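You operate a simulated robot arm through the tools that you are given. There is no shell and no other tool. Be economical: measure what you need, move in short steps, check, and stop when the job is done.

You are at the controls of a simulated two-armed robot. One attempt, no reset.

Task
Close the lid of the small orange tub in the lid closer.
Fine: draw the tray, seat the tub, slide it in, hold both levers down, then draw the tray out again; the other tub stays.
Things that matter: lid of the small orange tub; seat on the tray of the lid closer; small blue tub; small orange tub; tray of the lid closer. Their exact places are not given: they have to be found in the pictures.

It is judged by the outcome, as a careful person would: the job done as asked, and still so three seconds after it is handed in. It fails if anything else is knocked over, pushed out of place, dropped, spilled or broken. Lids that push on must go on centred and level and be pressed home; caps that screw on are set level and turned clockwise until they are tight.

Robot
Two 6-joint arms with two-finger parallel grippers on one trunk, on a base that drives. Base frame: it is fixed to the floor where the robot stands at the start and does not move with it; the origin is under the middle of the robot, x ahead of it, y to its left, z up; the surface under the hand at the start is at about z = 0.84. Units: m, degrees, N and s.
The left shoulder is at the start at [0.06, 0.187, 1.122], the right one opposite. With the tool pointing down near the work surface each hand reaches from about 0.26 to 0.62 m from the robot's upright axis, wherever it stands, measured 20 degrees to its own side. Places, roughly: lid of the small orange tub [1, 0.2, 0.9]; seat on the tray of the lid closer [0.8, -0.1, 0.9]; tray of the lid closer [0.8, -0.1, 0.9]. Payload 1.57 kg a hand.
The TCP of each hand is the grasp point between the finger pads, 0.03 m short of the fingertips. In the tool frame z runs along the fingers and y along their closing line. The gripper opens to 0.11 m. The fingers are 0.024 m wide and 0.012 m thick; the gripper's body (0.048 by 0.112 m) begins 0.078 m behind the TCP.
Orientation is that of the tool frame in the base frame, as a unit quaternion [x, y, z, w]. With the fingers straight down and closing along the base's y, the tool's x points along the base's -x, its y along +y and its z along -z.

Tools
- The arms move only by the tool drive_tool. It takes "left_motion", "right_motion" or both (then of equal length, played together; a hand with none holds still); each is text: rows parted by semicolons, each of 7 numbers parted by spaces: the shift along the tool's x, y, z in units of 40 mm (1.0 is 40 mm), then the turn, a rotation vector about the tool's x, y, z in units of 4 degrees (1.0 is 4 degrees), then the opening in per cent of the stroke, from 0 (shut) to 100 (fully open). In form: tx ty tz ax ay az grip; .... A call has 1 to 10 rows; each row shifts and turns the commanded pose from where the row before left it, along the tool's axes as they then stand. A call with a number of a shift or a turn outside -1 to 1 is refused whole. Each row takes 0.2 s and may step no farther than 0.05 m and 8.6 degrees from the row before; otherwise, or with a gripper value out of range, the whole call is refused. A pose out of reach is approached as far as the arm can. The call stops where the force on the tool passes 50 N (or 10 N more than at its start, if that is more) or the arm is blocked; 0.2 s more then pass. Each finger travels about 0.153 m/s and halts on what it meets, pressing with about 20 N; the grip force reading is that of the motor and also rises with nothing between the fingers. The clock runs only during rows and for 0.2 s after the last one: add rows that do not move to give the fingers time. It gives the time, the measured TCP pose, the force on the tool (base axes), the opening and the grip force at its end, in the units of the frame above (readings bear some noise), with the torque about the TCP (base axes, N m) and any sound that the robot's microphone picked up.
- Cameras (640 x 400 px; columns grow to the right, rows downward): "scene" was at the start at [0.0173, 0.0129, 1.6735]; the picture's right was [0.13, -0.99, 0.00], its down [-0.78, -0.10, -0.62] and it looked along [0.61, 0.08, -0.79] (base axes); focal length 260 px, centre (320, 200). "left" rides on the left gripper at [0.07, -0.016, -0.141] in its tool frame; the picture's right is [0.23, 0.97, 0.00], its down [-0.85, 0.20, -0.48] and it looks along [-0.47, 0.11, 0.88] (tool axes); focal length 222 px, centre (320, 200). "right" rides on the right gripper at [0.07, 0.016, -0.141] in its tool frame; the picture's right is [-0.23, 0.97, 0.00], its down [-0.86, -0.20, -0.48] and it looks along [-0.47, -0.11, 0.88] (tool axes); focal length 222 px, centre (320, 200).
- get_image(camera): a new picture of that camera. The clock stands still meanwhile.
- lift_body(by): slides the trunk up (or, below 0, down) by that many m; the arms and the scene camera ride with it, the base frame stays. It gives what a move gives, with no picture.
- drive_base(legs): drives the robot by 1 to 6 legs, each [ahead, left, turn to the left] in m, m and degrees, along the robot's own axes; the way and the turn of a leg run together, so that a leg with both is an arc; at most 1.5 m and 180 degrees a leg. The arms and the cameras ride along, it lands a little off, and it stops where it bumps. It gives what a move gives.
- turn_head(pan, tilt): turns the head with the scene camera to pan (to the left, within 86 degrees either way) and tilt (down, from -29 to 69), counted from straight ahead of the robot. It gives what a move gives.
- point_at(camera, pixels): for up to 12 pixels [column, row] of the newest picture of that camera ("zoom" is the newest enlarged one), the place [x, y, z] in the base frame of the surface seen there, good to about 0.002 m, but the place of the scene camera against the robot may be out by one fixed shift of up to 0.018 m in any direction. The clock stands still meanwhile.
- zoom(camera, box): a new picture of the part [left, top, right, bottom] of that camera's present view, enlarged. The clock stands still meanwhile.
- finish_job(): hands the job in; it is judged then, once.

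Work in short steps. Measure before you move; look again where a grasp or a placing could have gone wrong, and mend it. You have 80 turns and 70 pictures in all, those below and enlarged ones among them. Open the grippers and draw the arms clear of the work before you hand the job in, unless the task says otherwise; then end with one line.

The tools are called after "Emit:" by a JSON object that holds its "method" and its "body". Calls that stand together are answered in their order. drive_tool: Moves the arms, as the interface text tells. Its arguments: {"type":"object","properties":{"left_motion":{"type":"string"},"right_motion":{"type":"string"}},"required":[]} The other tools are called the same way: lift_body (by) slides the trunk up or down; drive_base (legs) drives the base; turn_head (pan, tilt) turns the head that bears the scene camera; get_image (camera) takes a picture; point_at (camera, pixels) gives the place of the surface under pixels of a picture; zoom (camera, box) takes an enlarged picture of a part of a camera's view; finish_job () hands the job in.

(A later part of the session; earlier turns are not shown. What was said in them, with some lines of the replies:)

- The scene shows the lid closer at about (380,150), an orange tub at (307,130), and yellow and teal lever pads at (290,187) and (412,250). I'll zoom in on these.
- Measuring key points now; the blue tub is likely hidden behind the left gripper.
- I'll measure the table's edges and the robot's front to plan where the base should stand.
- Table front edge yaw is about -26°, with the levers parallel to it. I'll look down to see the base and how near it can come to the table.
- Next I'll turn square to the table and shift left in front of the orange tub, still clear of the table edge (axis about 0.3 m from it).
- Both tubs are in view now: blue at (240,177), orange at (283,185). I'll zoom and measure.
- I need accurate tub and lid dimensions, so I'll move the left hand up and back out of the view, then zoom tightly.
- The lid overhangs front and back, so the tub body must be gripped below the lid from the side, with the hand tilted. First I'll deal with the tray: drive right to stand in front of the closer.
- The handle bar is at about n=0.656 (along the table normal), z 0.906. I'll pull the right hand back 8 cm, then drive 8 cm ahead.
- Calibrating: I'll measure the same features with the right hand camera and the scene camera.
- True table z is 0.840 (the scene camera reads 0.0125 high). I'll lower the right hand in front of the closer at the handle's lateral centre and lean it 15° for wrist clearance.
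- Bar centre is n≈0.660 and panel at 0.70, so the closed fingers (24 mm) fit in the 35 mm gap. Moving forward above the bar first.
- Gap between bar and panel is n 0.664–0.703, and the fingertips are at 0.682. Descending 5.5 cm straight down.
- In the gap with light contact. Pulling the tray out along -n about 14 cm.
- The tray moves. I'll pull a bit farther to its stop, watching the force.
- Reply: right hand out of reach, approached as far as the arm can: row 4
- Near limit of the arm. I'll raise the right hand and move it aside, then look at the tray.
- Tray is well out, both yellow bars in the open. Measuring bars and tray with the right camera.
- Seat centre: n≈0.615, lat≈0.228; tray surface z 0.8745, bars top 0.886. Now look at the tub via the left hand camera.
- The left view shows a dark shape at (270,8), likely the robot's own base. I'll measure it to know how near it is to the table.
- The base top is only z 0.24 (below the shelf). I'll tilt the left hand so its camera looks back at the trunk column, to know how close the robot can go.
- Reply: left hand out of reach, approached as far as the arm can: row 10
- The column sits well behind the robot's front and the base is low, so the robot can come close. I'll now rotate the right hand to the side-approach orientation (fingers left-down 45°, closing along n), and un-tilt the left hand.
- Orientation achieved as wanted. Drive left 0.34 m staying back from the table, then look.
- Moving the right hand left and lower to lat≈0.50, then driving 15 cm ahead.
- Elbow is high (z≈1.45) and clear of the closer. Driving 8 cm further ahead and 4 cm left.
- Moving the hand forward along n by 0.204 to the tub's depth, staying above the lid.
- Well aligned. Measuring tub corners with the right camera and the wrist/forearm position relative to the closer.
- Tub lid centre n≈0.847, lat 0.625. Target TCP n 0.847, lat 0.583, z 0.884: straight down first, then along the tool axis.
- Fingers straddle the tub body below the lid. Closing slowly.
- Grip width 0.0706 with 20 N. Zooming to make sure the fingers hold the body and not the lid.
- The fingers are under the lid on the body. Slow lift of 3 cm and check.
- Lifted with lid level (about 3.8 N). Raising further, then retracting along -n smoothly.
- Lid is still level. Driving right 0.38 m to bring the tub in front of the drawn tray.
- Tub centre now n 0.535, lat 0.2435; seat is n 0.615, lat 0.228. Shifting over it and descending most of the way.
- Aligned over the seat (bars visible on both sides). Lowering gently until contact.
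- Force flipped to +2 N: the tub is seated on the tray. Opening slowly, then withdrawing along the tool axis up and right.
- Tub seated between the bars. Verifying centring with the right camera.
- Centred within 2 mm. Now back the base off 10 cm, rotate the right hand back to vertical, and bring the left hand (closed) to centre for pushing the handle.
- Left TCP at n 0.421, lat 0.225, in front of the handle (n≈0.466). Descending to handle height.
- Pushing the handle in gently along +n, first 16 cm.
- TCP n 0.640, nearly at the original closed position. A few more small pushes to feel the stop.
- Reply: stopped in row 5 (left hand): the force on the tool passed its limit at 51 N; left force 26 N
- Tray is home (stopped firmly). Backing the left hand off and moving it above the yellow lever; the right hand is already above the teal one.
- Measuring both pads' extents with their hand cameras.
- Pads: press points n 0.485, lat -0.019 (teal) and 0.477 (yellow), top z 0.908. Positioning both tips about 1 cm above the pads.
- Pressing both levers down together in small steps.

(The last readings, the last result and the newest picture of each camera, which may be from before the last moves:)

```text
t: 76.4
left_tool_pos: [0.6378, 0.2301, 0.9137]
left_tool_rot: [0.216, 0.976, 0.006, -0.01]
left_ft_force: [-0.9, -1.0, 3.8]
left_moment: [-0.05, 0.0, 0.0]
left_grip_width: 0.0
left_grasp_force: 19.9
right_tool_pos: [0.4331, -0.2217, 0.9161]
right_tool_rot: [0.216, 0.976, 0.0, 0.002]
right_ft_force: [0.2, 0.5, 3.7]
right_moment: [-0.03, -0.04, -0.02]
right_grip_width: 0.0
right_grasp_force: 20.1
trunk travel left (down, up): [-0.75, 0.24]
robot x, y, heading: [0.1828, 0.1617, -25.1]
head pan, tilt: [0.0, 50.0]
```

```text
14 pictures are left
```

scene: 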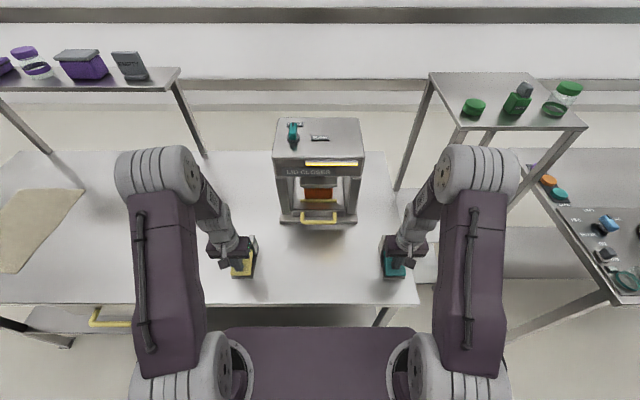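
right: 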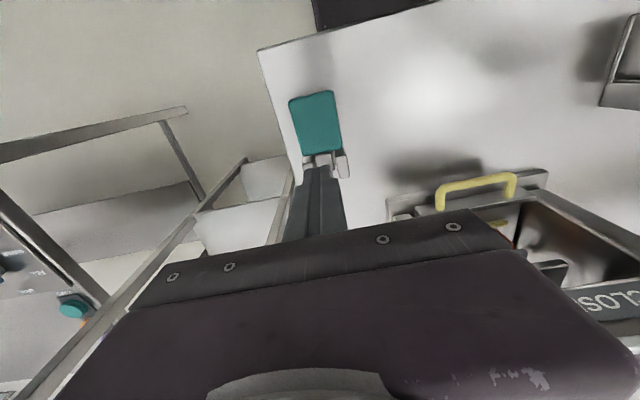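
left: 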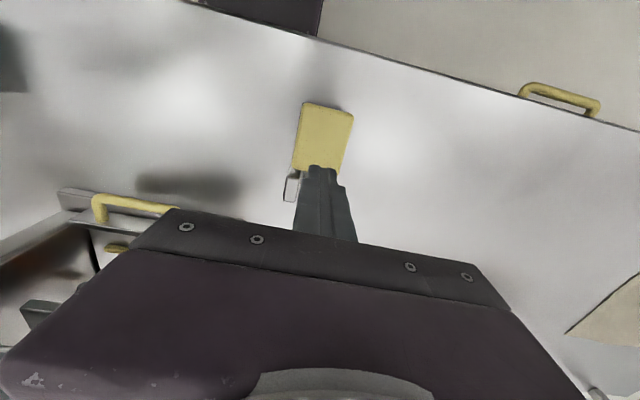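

The machine's light strip has lit yellow, so it's acting. I'll press a little farther to the stops and hold.

Emit:
{"method": "drive_tool", "body": {"right_motion": "0 0 0.1 0 0 0 0; 0 0 0.1 0 0 0 0; 0 0 0.1 0 0 0 0; 0 0 0.1 0 0 0 0; 0 0 0 0 0 0 0; 0 0 0 0 0 0 0; 0 0 0 0 0 0 0; 0 0 0 0 0 0 0", "left_motion": "0 0 0.1 0 0 0 0; 0 0 0.1 0 0 0 0; 0 0 0.1 0 0 0 0; 0 0 0.1 0 0 0 0; 0 0 0 0 0 0 0; 0 0 0 0 0 0 0; 0 0 0 0 0 0 0; 0 0 0 0 0 0 0"}}

Emit:
{"method": "zoom", "body": {"camera": "scene", "box": [220, 110, 420, 290]}}

```text
t: 77.2
left_tool_pos: [0.6356, 0.2319, 0.9094]
left_tool_rot: [0.217, 0.976, 0.006, -0.002]
left_ft_force: [-7.2, -3.7, 32.8]
left_moment: [-0.26, -0.16, 0.01]
left_grip_width: 0.0002
left_grasp_force: 20.3
right_tool_pos: [0.4314, -0.2206, 0.9127]
right_tool_rot: [0.217, 0.976, -0.005, 0.01]
right_ft_force: [-4.4, 8.2, 39.1]
right_moment: [0.08, -0.35, -0.06]
right_grip_width: 0.0
right_grasp_force: 20.5
trunk travel left (down, up): [-0.75, 0.24]
robot x, y, heading: [0.186, 0.1627, -25.2]
head pan, tilt: [0.0, 50.0]
stopped in row 3 (right hand): the force on the tool passed its limit at 55 N (the readings are from after the stop); the commanded pose is now the measured one
```

```text
2.22 times, centred on (320, 200) of scene
```

zoom: 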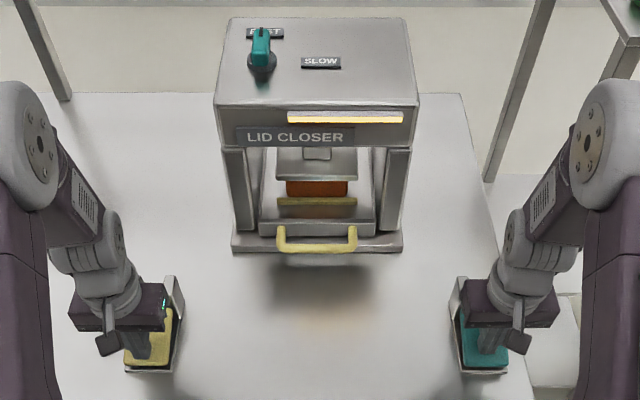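

At the stops; the press plate has come down. Holding both levers while waiting for an end signal.

Emit:
{"method": "drive_tool", "body": {"right_motion": "0 0 0 0 0 0 0; 0 0 0 0 0 0 0; 0 0 0 0 0 0 0; 0 0 0 0 0 0 0; 0 0 0 0 0 0 0; 0 0 0 0 0 0 0; 0 0 0 0 0 0 0; 0 0 0 0 0 0 0; 0 0 0 0 0 0 0; 0 0 0 0 0 0 0", "left_motion": "0 0 0 0 0 0 0; 0 0 0 0 0 0 0; 0 0 0 0 0 0 0; 0 0 0 0 0 0 0; 0 0 0 0 0 0 0; 0 0 0 0 0 0 0; 0 0 0 0 0 0 0; 0 0 0 0 0 0 0; 0 0 0 0 0 0 0; 0 0 0 0 0 0 0"}}

Emit:
{"method": "zoom", "body": {"camera": "scene", "box": [260, 110, 380, 240]}}

```text
t: 77.9
left_tool_pos: [0.6365, 0.2328, 0.9086]
left_tool_rot: [0.218, 0.976, 0.005, 0.0]
left_ft_force: [-7.5, -0.2, 31.9]
left_moment: [-0.18, -0.1, -0.05]
left_grip_width: 0.0
left_grasp_force: 19.6
right_tool_pos: [0.4312, -0.2213, 0.9121]
right_tool_rot: [0.217, 0.976, -0.006, 0.013]
right_ft_force: [-5.9, 8.2, 37.3]
right_moment: [0.05, -0.31, -0.07]
right_grip_width: 0.0
right_grasp_force: 19.6
trunk travel left (down, up): [-0.75, 0.24]
robot x, y, heading: [0.1831, 0.1571, -25.0]
head pan, tilt: [0.0, 50.0]
stopped in row 3 (right hand): the force on the tool passed its limit at 50 N (the readings are from after the stop); the commanded pose is now the measured one
```

```text
3.08 times, centred on (320, 175) of scene
```

zoom: 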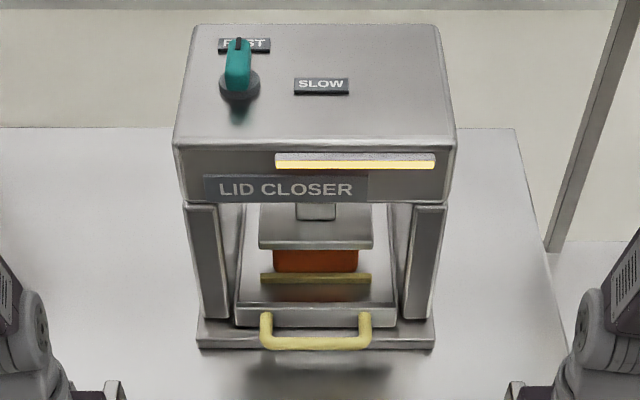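

Still working; the force is near the stop limit, so I'll ease off about 1.5 mm (levers remain down) and keep holding.

Emit:
{"method": "drive_tool", "body": {"right_motion": "0 0 -0.05 0 0 0 0; 0 0 0 0 0 0 0; 0 0 0 0 0 0 0; 0 0 0 0 0 0 0; 0 0 0 0 0 0 0; 0 0 0 0 0 0 0; 0 0 0 0 0 0 0; 0 0 0 0 0 0 0; 0 0 0 0 0 0 0; 0 0 0 0 0 0 0", "left_motion": "0 0 -0.03 0 0 0 0; 0 0 0 0 0 0 0; 0 0 0 0 0 0 0; 0 0 0 0 0 0 0; 0 0 0 0 0 0 0; 0 0 0 0 0 0 0; 0 0 0 0 0 0 0; 0 0 0 0 0 0 0; 0 0 0 0 0 0 0; 0 0 0 0 0 0 0"}}

Emit:
{"method": "zoom", "body": {"camera": "scene", "box": [260, 110, 380, 240]}}

```text
t: 80.1
left_tool_pos: [0.6374, 0.2321, 0.9098]
left_tool_rot: [0.217, 0.976, 0.005, -0.003]
left_ft_force: [-12.1, 13.3, 27.8]
left_moment: [0.24, 0.04, 0.09]
left_grip_width: 0.0001
left_grasp_force: 20.0
right_tool_pos: [0.4316, -0.2198, 0.9137]
right_tool_rot: [0.217, 0.976, -0.005, 0.011]
right_ft_force: [-9.6, 6.2, 12.9]
right_moment: [0.13, 0.16, -0.02]
right_grip_width: 0.0
right_grasp_force: 20.4
trunk travel left (down, up): [-0.75, 0.24]
robot x, y, heading: [0.1826, 0.161, -24.9]
head pan, tilt: [0.0, 50.0]
```

```text
3.08 times, centred on (320, 175) of scene
```

zoom: 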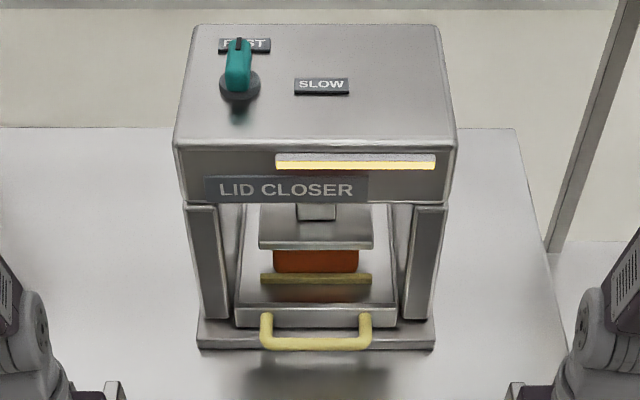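

Checking the press plate's height to see if the lid is home.

Emit:
{"method": "point_at", "body": {"camera": "zoom", "pixels": [[315, 246], [315, 240], [315, 225], [315, 253], [315, 262], [355, 162]]}}

Emit:
{"method": "drive_tool", "body": {"right_motion": "0 0 0 0 0 0 0; 0 0 0 0 0 0 0; 0 0 0 0 0 0 0; 0 0 0 0 0 0 0; 0 0 0 0 0 0 0; 0 0 0 0 0 0 0; 0 0 0 0 0 0 0; 0 0 0 0 0 0 0; 0 0 0 0 0 0 0; 0 0 0 0 0 0 0", "left_motion": "0 0 0 0 0 0 0; 0 0 0 0 0 0 0; 0 0 0 0 0 0 0; 0 0 0 0 0 0 0; 0 0 0 0 0 0 0; 0 0 0 0 0 0 0; 0 0 0 0 0 0 0; 0 0 0 0 0 0 0; 0 0 0 0 0 0 0; 0 0 0 0 0 0 0"}}

Emit:
{"method": "zoom", "body": {"camera": "scene", "box": [260, 110, 380, 240]}}

```text
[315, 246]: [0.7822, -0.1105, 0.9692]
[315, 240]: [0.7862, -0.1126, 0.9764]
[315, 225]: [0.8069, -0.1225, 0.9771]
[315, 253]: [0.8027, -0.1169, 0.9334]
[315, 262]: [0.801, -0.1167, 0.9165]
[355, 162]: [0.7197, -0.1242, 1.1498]
```

```text
t: 82.3
left_tool_pos: [0.6362, 0.2311, 0.909]
left_tool_rot: [0.218, 0.976, 0.004, -0.002]
left_ft_force: [-16.4, 10.7, 26.8]
left_moment: [0.13, 0.19, 0.03]
left_grip_width: 0.0
left_grasp_force: 20.2
right_tool_pos: [0.4319, -0.2206, 0.913]
right_tool_rot: [0.217, 0.976, -0.003, 0.012]
right_ft_force: [-5.5, 8.7, 13.1]
right_moment: [0.22, 0.0, 0.08]
right_grip_width: 0.0
right_grasp_force: 20.1
trunk travel left (down, up): [-0.75, 0.24]
robot x, y, heading: [0.1853, 0.1577, -25.3]
head pan, tilt: [0.0, 50.0]
```

```text
3.08 times, centred on (320, 175) of scene
```

zoom: 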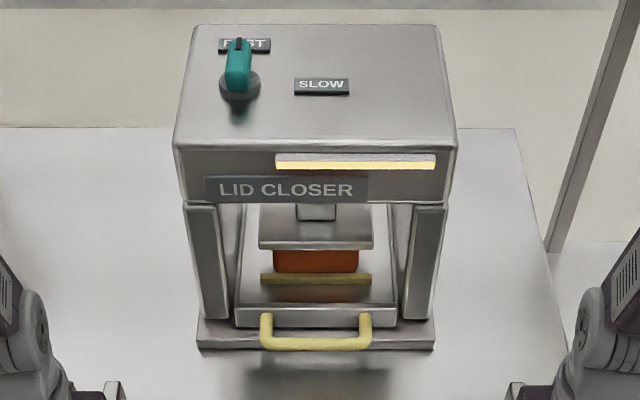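

The plate is static at about lid-home height. One more 2 s of hold, then release both levers.

Emit:
{"method": "drive_tool", "body": {"right_motion": "0 0 0 0 0 0 0; 0 0 0 0 0 0 0; 0 0 0 0 0 0 0; 0 0 0 0 0 0 0; 0 0 0 0 0 0 0; 0 0 0 0 0 0 0; 0 0 0 0 0 0 0; 0 0 0 0 0 0 0; 0 0 0 0 0 0 0; 0 0 0 0 0 0 0", "left_motion": "0 0 0 0 0 0 0; 0 0 0 0 0 0 0; 0 0 0 0 0 0 0; 0 0 0 0 0 0 0; 0 0 0 0 0 0 0; 0 0 0 0 0 0 0; 0 0 0 0 0 0 0; 0 0 0 0 0 0 0; 0 0 0 0 0 0 0; 0 0 0 0 0 0 0"}}

Emit:
{"method": "drive_tool", "body": {"right_motion": "0 0 -0.4 0 0 0 0; 0 0 -0.6 0 0 0 0; 0 0 -0.9 0 0 0 0; 0 0 -0.9 0 0 0 0; 0 0 -0.9 0 0 0 0; 0 0 -0.9 0 0 0 0; 0 0 0 0 0 0 0; 0 0 0 0 0 0 0", "left_motion": "0 0 -0.4 0 0 0 0; 0 0 -0.6 0 0 0 0; 0 0 -0.9 0 0 0 0; 0 0 -0.9 0 0 0 0; 0 0 -0.9 0 0 0 0; 0 0 -0.9 0 0 0 0; 0 0 0 0 0 0 0; 0 0 0 0 0 0 0"}}

Emit:
{"method": "zoom", "body": {"camera": "scene", "box": [220, 110, 420, 290]}}

```text
t: 84.5
left_tool_pos: [0.6348, 0.2309, 0.9091]
left_tool_rot: [0.217, 0.976, 0.004, -0.003]
left_ft_force: [-17.9, 8.7, 28.1]
left_moment: [0.11, 0.18, 0.01]
left_grip_width: 0.0
left_grasp_force: 19.8
right_tool_pos: [0.433, -0.2217, 0.9139]
right_tool_rot: [0.216, 0.976, -0.004, 0.012]
right_ft_force: [-3.5, 8.5, 14.7]
right_moment: [0.16, -0.05, 0.1]
right_grip_width: 0.0003
right_grasp_force: 20.2
trunk travel left (down, up): [-0.75, 0.24]
robot x, y, heading: [0.1831, 0.1615, -25.3]
head pan, tilt: [0.0, 50.0]
```

```text
t: 86.3
left_tool_pos: [0.6446, 0.2265, 1.0914]
left_tool_rot: [0.218, 0.976, 0.005, -0.004]
left_ft_force: [0.8, -0.2, 0.7]
left_moment: [0.01, 0.0, 0.0]
left_grip_width: 0.0
left_grasp_force: 20.0
right_tool_pos: [0.4368, -0.2229, 1.0942]
right_tool_rot: [0.217, 0.976, -0.003, 0.007]
right_ft_force: [0.5, -0.2, 0.3]
right_moment: [0.04, -0.01, -0.02]
right_grip_width: 0.0001
right_grasp_force: 20.5
trunk travel left (down, up): [-0.75, 0.24]
robot x, y, heading: [0.1851, 0.163, -25.3]
head pan, tilt: [0.0, 50.0]
```

```text
2.22 times, centred on (320, 200) of scene
```

zoom: 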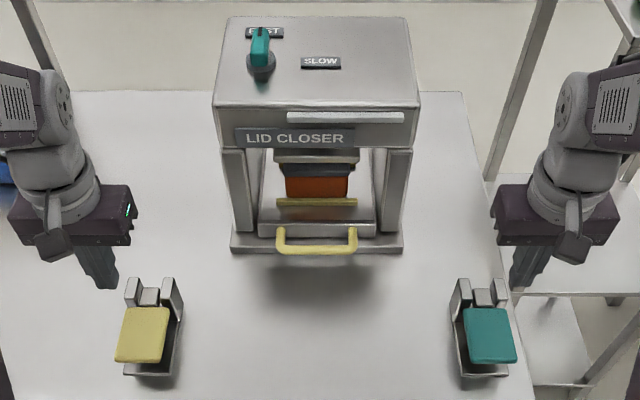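

Light off, press raised. Now the right hand goes back to hook the handle: lateral to centre with 15° lean, then forward above the bar.

Emit:
{"method": "drive_tool", "body": {"right_motion": "0 0.87 0 0 -0.95 0 0; 0 0.87 0 0 -0.95 0 0; 0 0.87 0 0 -0.95 0 0; 0 0.87 0 0 -0.95 0 0; 0 0.87 0 0 0 0 0; 0 0.87 0 0 0 0 0; 0 0.87 0 0 0 0 0; 0 0 0 0 0 0 0"}}

Emit:
{"method": "drive_tool", "body": {"right_motion": "-0.59 0 0.757 0 0 0 0; -0.59 0 0.757 0 0 0 0; -0.59 0 0.757 0 0 0 0; -0.59 0 0.757 0 0 0 0; -0.59 0 0.757 0 0 0 0; -0.59 0 0.757 0 0 0 0; 0 0 0 0 0 0 0"}}

Emit:
{"method": "get_image", "body": {"camera": "right"}}

```text
t: 88.1
left_tool_pos: [0.6457, 0.2244, 1.0912]
left_tool_rot: [0.217, 0.976, 0.006, -0.006]
left_ft_force: [-0.6, 0.5, 0.0]
left_moment: [0.01, -0.01, -0.02]
left_grip_width: 0.0
left_grasp_force: 19.6
right_tool_pos: [0.5384, -0.0012, 1.0934]
right_tool_rot: [0.214, 0.967, -0.032, 0.137]
right_ft_force: [-0.1, -1.3, 0.4]
right_moment: [0.03, 0.05, 0.01]
right_grip_width: 0.0
right_grasp_force: 19.9
trunk travel left (down, up): [-0.75, 0.24]
robot x, y, heading: [0.1866, 0.1594, -25.2]
head pan, tilt: [0.0, 50.0]
```

```text
t: 89.7
left_tool_pos: [0.6439, 0.2268, 1.0913]
left_tool_rot: [0.217, 0.976, 0.006, -0.005]
left_ft_force: [-1.2, 0.2, -0.4]
left_moment: [-0.01, 0.01, 0.0]
left_grip_width: 0.0
left_grasp_force: 20.5
right_tool_pos: [0.7055, -0.0797, 0.9579]
right_tool_rot: [0.215, 0.967, -0.032, 0.137]
right_ft_force: [0.1, 0.0, 0.5]
right_moment: [0.0, -0.02, 0.0]
right_grip_width: 0.0
right_grasp_force: 20.1
trunk travel left (down, up): [-0.75, 0.24]
robot x, y, heading: [0.1803, 0.1606, -25.4]
head pan, tilt: [0.0, 50.0]
```

```text
8 pictures are left
```

right: 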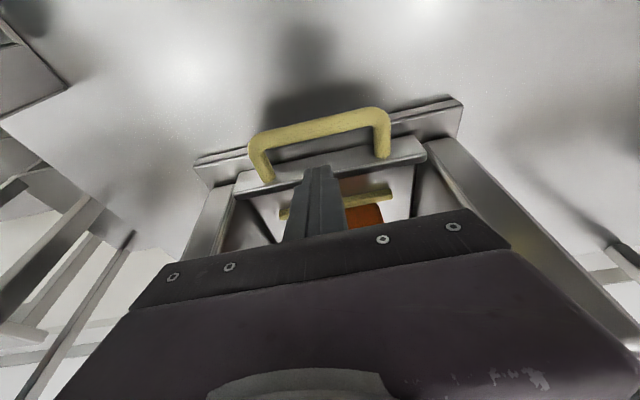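

Same view as before: tips over the gap. Descend and draw the tray out gently.

Emit:
{"method": "drive_tool", "body": {"right_motion": "0.12 0 0.45 0 0 0 0; 0.12 0 0.45 0 0 0 0; 0.12 0 0.45 0 0 0 0; 0 0 0 0 0 0 0"}}

Emit:
{"method": "drive_tool", "body": {"right_motion": "0.25 0 -0.07 0 0 0 0; 0.35 0 -0.095 0 0 0 0; 0.45 0 -0.122 0 0 0 0; 0.45 0 -0.122 0 0 0 0; 0.45 0 -0.122 0 0 0 0; 0.45 0 -0.122 0 0 0 0; 0.45 0 -0.122 0 0 0 0; 0.45 0 -0.122 0 0 0 0; 0.45 0 -0.122 0 0 0 0; 0.4 0 -0.107 0 0 0 0"}}

Emit:
{"method": "drive_tool", "body": {"right_motion": "0.3 0 -0.08 0 0 0 0; 0.25 0 -0.065 0 0 0 0; 0.15 0 -0.04 0 0 0 0; 0 0 0 0 0 0 0"}}

```text
t: 90.7
left_tool_pos: [0.646, 0.2263, 1.0912]
left_tool_rot: [0.218, 0.976, 0.005, -0.006]
left_ft_force: [-0.5, -0.2, -0.5]
left_moment: [-0.02, -0.01, 0.02]
left_grip_width: 0.0001
left_grasp_force: 20.1
right_tool_pos: [0.7083, -0.0813, 0.9026]
right_tool_rot: [0.215, 0.966, -0.032, 0.137]
right_ft_force: [2.9, -1.6, 1.8]
right_moment: [0.0, -0.03, -0.01]
right_grip_width: 0.0
right_grasp_force: 20.2
trunk travel left (down, up): [-0.75, 0.24]
robot x, y, heading: [0.1808, 0.1563, -25.1]
head pan, tilt: [0.0, 50.0]
```

```text
t: 92.9
left_tool_pos: [0.6448, 0.2266, 1.0912]
left_tool_rot: [0.218, 0.976, 0.006, -0.005]
left_ft_force: [-0.3, -0.2, 0.2]
left_moment: [0.01, 0.0, -0.01]
left_grip_width: 0.0
left_grasp_force: 19.7
right_tool_pos: [0.5501, -0.0098, 0.8994]
right_tool_rot: [0.213, 0.967, -0.032, 0.137]
right_ft_force: [0.1, -0.1, -0.7]
right_moment: [0.03, -0.02, -0.01]
right_grip_width: 0.0002
right_grasp_force: 20.3
trunk travel left (down, up): [-0.75, 0.24]
robot x, y, heading: [0.1793, 0.1604, -25.3]
head pan, tilt: [0.0, 50.0]
```

```text
t: 93.9
left_tool_pos: [0.6455, 0.2261, 1.0909]
left_tool_rot: [0.217, 0.976, 0.005, -0.006]
left_ft_force: [0.0, 0.3, 0.0]
left_moment: [0.01, -0.02, 0.03]
left_grip_width: 0.0
left_grasp_force: 20.1
right_tool_pos: [0.5254, 0.0033, 0.9]
right_tool_rot: [0.214, 0.967, -0.031, 0.136]
right_ft_force: [0.6, -1.2, 1.0]
right_moment: [-0.03, -0.01, 0.0]
right_grip_width: 0.0
right_grasp_force: 20.5
trunk travel left (down, up): [-0.75, 0.24]
robot x, y, heading: [0.1842, 0.1617, -25.2]
head pan, tilt: [0.0, 50.0]
```

Tray drawn. Raising the right hand straight up, moving it right, and then viewing.

Emit:
{"method": "drive_tool", "body": {"right_motion": "-0.3 0 -0.94 0 0 0 0; -0.26 0 -0.96 0 0 0 0; -0.26 0 -0.96 0 0 0 0; -0.26 0 -0.96 0 0 0 0; -0.26 0 -0.96 0 0 0 0; 0 -1 -0.5 0 0 0 30; 0 -1 0 0 0 0 60; 0 -1 0 0 0 0 100; 0 -1 0 0 0 0 100; 0 -1 0 0 0 0 100", "left_motion": "0 0 0 0 0 0 0; 0 0 0 0 0 0 0; 0 0 0 0 0 0 0; 0 0 -0.8 0 0 0 0; 0 0 -0.8 0 0 0 0; 0 0 -0.8 0 0 0 30; 0 0.8 0 0 0 0 60; 0 0.8 0 0 0 0 100; 0 0 0 0 0 0 100; 0 0 0 0 0 0 100"}}

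Emit:
{"method": "get_image", "body": {"camera": "right"}}

Emit:
{"method": "zoom", "body": {"camera": "scene", "box": [250, 170, 390, 300]}}

```text
t: 96.1
left_tool_pos: [0.6716, 0.2827, 1.1882]
left_tool_rot: [0.217, 0.976, 0.006, -0.006]
left_ft_force: [-0.2, -0.2, 0.1]
left_moment: [0.03, -0.03, 0.0]
left_grip_width: 0.1102
left_grasp_force: 0.1
right_tool_pos: [0.4339, -0.1757, 1.1198]
right_tool_rot: [0.215, 0.966, -0.031, 0.137]
right_ft_force: [0.0, -0.5, 0.9]
right_moment: [0.0, 0.0, 0.0]
right_grip_width: 0.1098
right_grasp_force: 0.1
trunk travel left (down, up): [-0.75, 0.24]
robot x, y, heading: [0.1834, 0.16, -25.3]
head pan, tilt: [0.0, 50.0]
```

```text
7 pictures are left
```

right: 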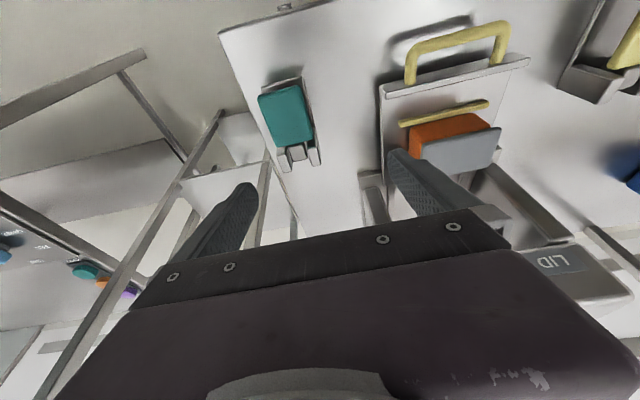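

```text
3.08 times, centred on (320, 235) of scene
```

zoom: 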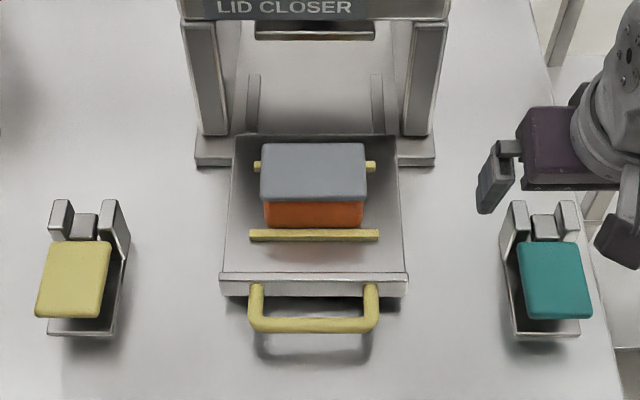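

The lid sits down on the tub with no plug gap visible. Checking its level and seating with a close-up and heights.

Emit:
{"method": "zoom", "body": {"camera": "right", "box": [380, 80, 530, 190]}}

Emit:
{"method": "point_at", "body": {"camera": "right", "pixels": [[425, 150], [494, 134], [455, 160], [485, 162], [470, 145], [445, 128], [460, 142], [480, 134], [430, 142]]}}

```text
3.64 times, centred on (455, 135) of right
```

zoom: 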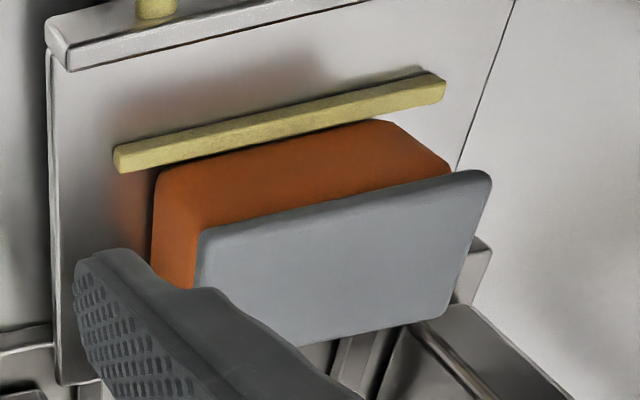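

```text
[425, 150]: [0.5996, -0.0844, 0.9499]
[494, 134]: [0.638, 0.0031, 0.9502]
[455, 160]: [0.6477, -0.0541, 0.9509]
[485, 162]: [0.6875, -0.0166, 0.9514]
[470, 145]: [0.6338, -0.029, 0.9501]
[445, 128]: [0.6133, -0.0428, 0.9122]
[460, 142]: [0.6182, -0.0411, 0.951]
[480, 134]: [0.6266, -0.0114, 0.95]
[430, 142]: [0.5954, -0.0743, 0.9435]
```

The lid top has dropped from 0.963 to a level 0.950 at all corners, flush on the rim, with the plug no longer visible. Backing the robot off a little with grippers open.

Emit:
{"method": "drive_base", "body": {"legs": [[-0.15, 0, 0]]}}

Emit:
{"method": "get_image", "body": {"camera": "scene"}}

```text
t: 97.5
left_tool_pos: [0.5397, 0.3454, 1.186]
left_tool_rot: [0.218, 0.976, 0.005, -0.007]
left_ft_force: [0.1, -0.7, 1.4]
left_moment: [0.02, 0.04, -0.01]
left_grip_width: 0.1101
left_grasp_force: 0.0
right_tool_pos: [0.3017, -0.1114, 1.1175]
right_tool_rot: [0.214, 0.967, -0.032, 0.136]
right_ft_force: [0.3, 0.0, 0.3]
right_moment: [0.0, 0.01, -0.03]
right_grip_width: 0.1097
right_grasp_force: 0.0
trunk travel left (down, up): [-0.75, 0.24]
robot x, y, heading: [0.0452, 0.2233, -25.4]
head pan, tilt: [0.0, 50.0]
```

```text
4 pictures are left
```

scene: 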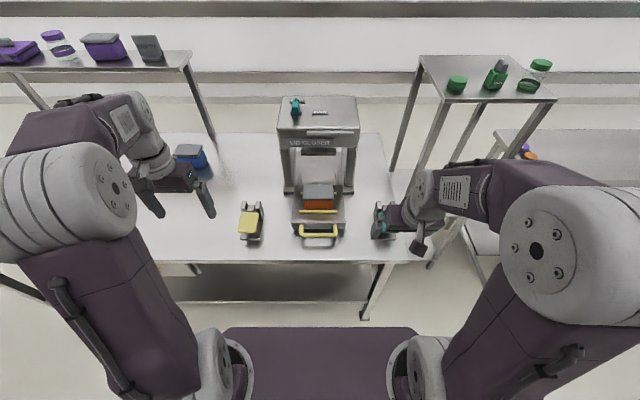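

The tray is out with the closed orange tub on it, the blue tub has not been touched, and both arms are clear with grippers open. Handing the job in.

Emit:
{"method": "finish_job", "body": {}}

```text
The job is handed in.
```

The lid of the small orange tub is pressed level and home, the tray is drawn out with the tub on it, and the small blue tub was not touched.
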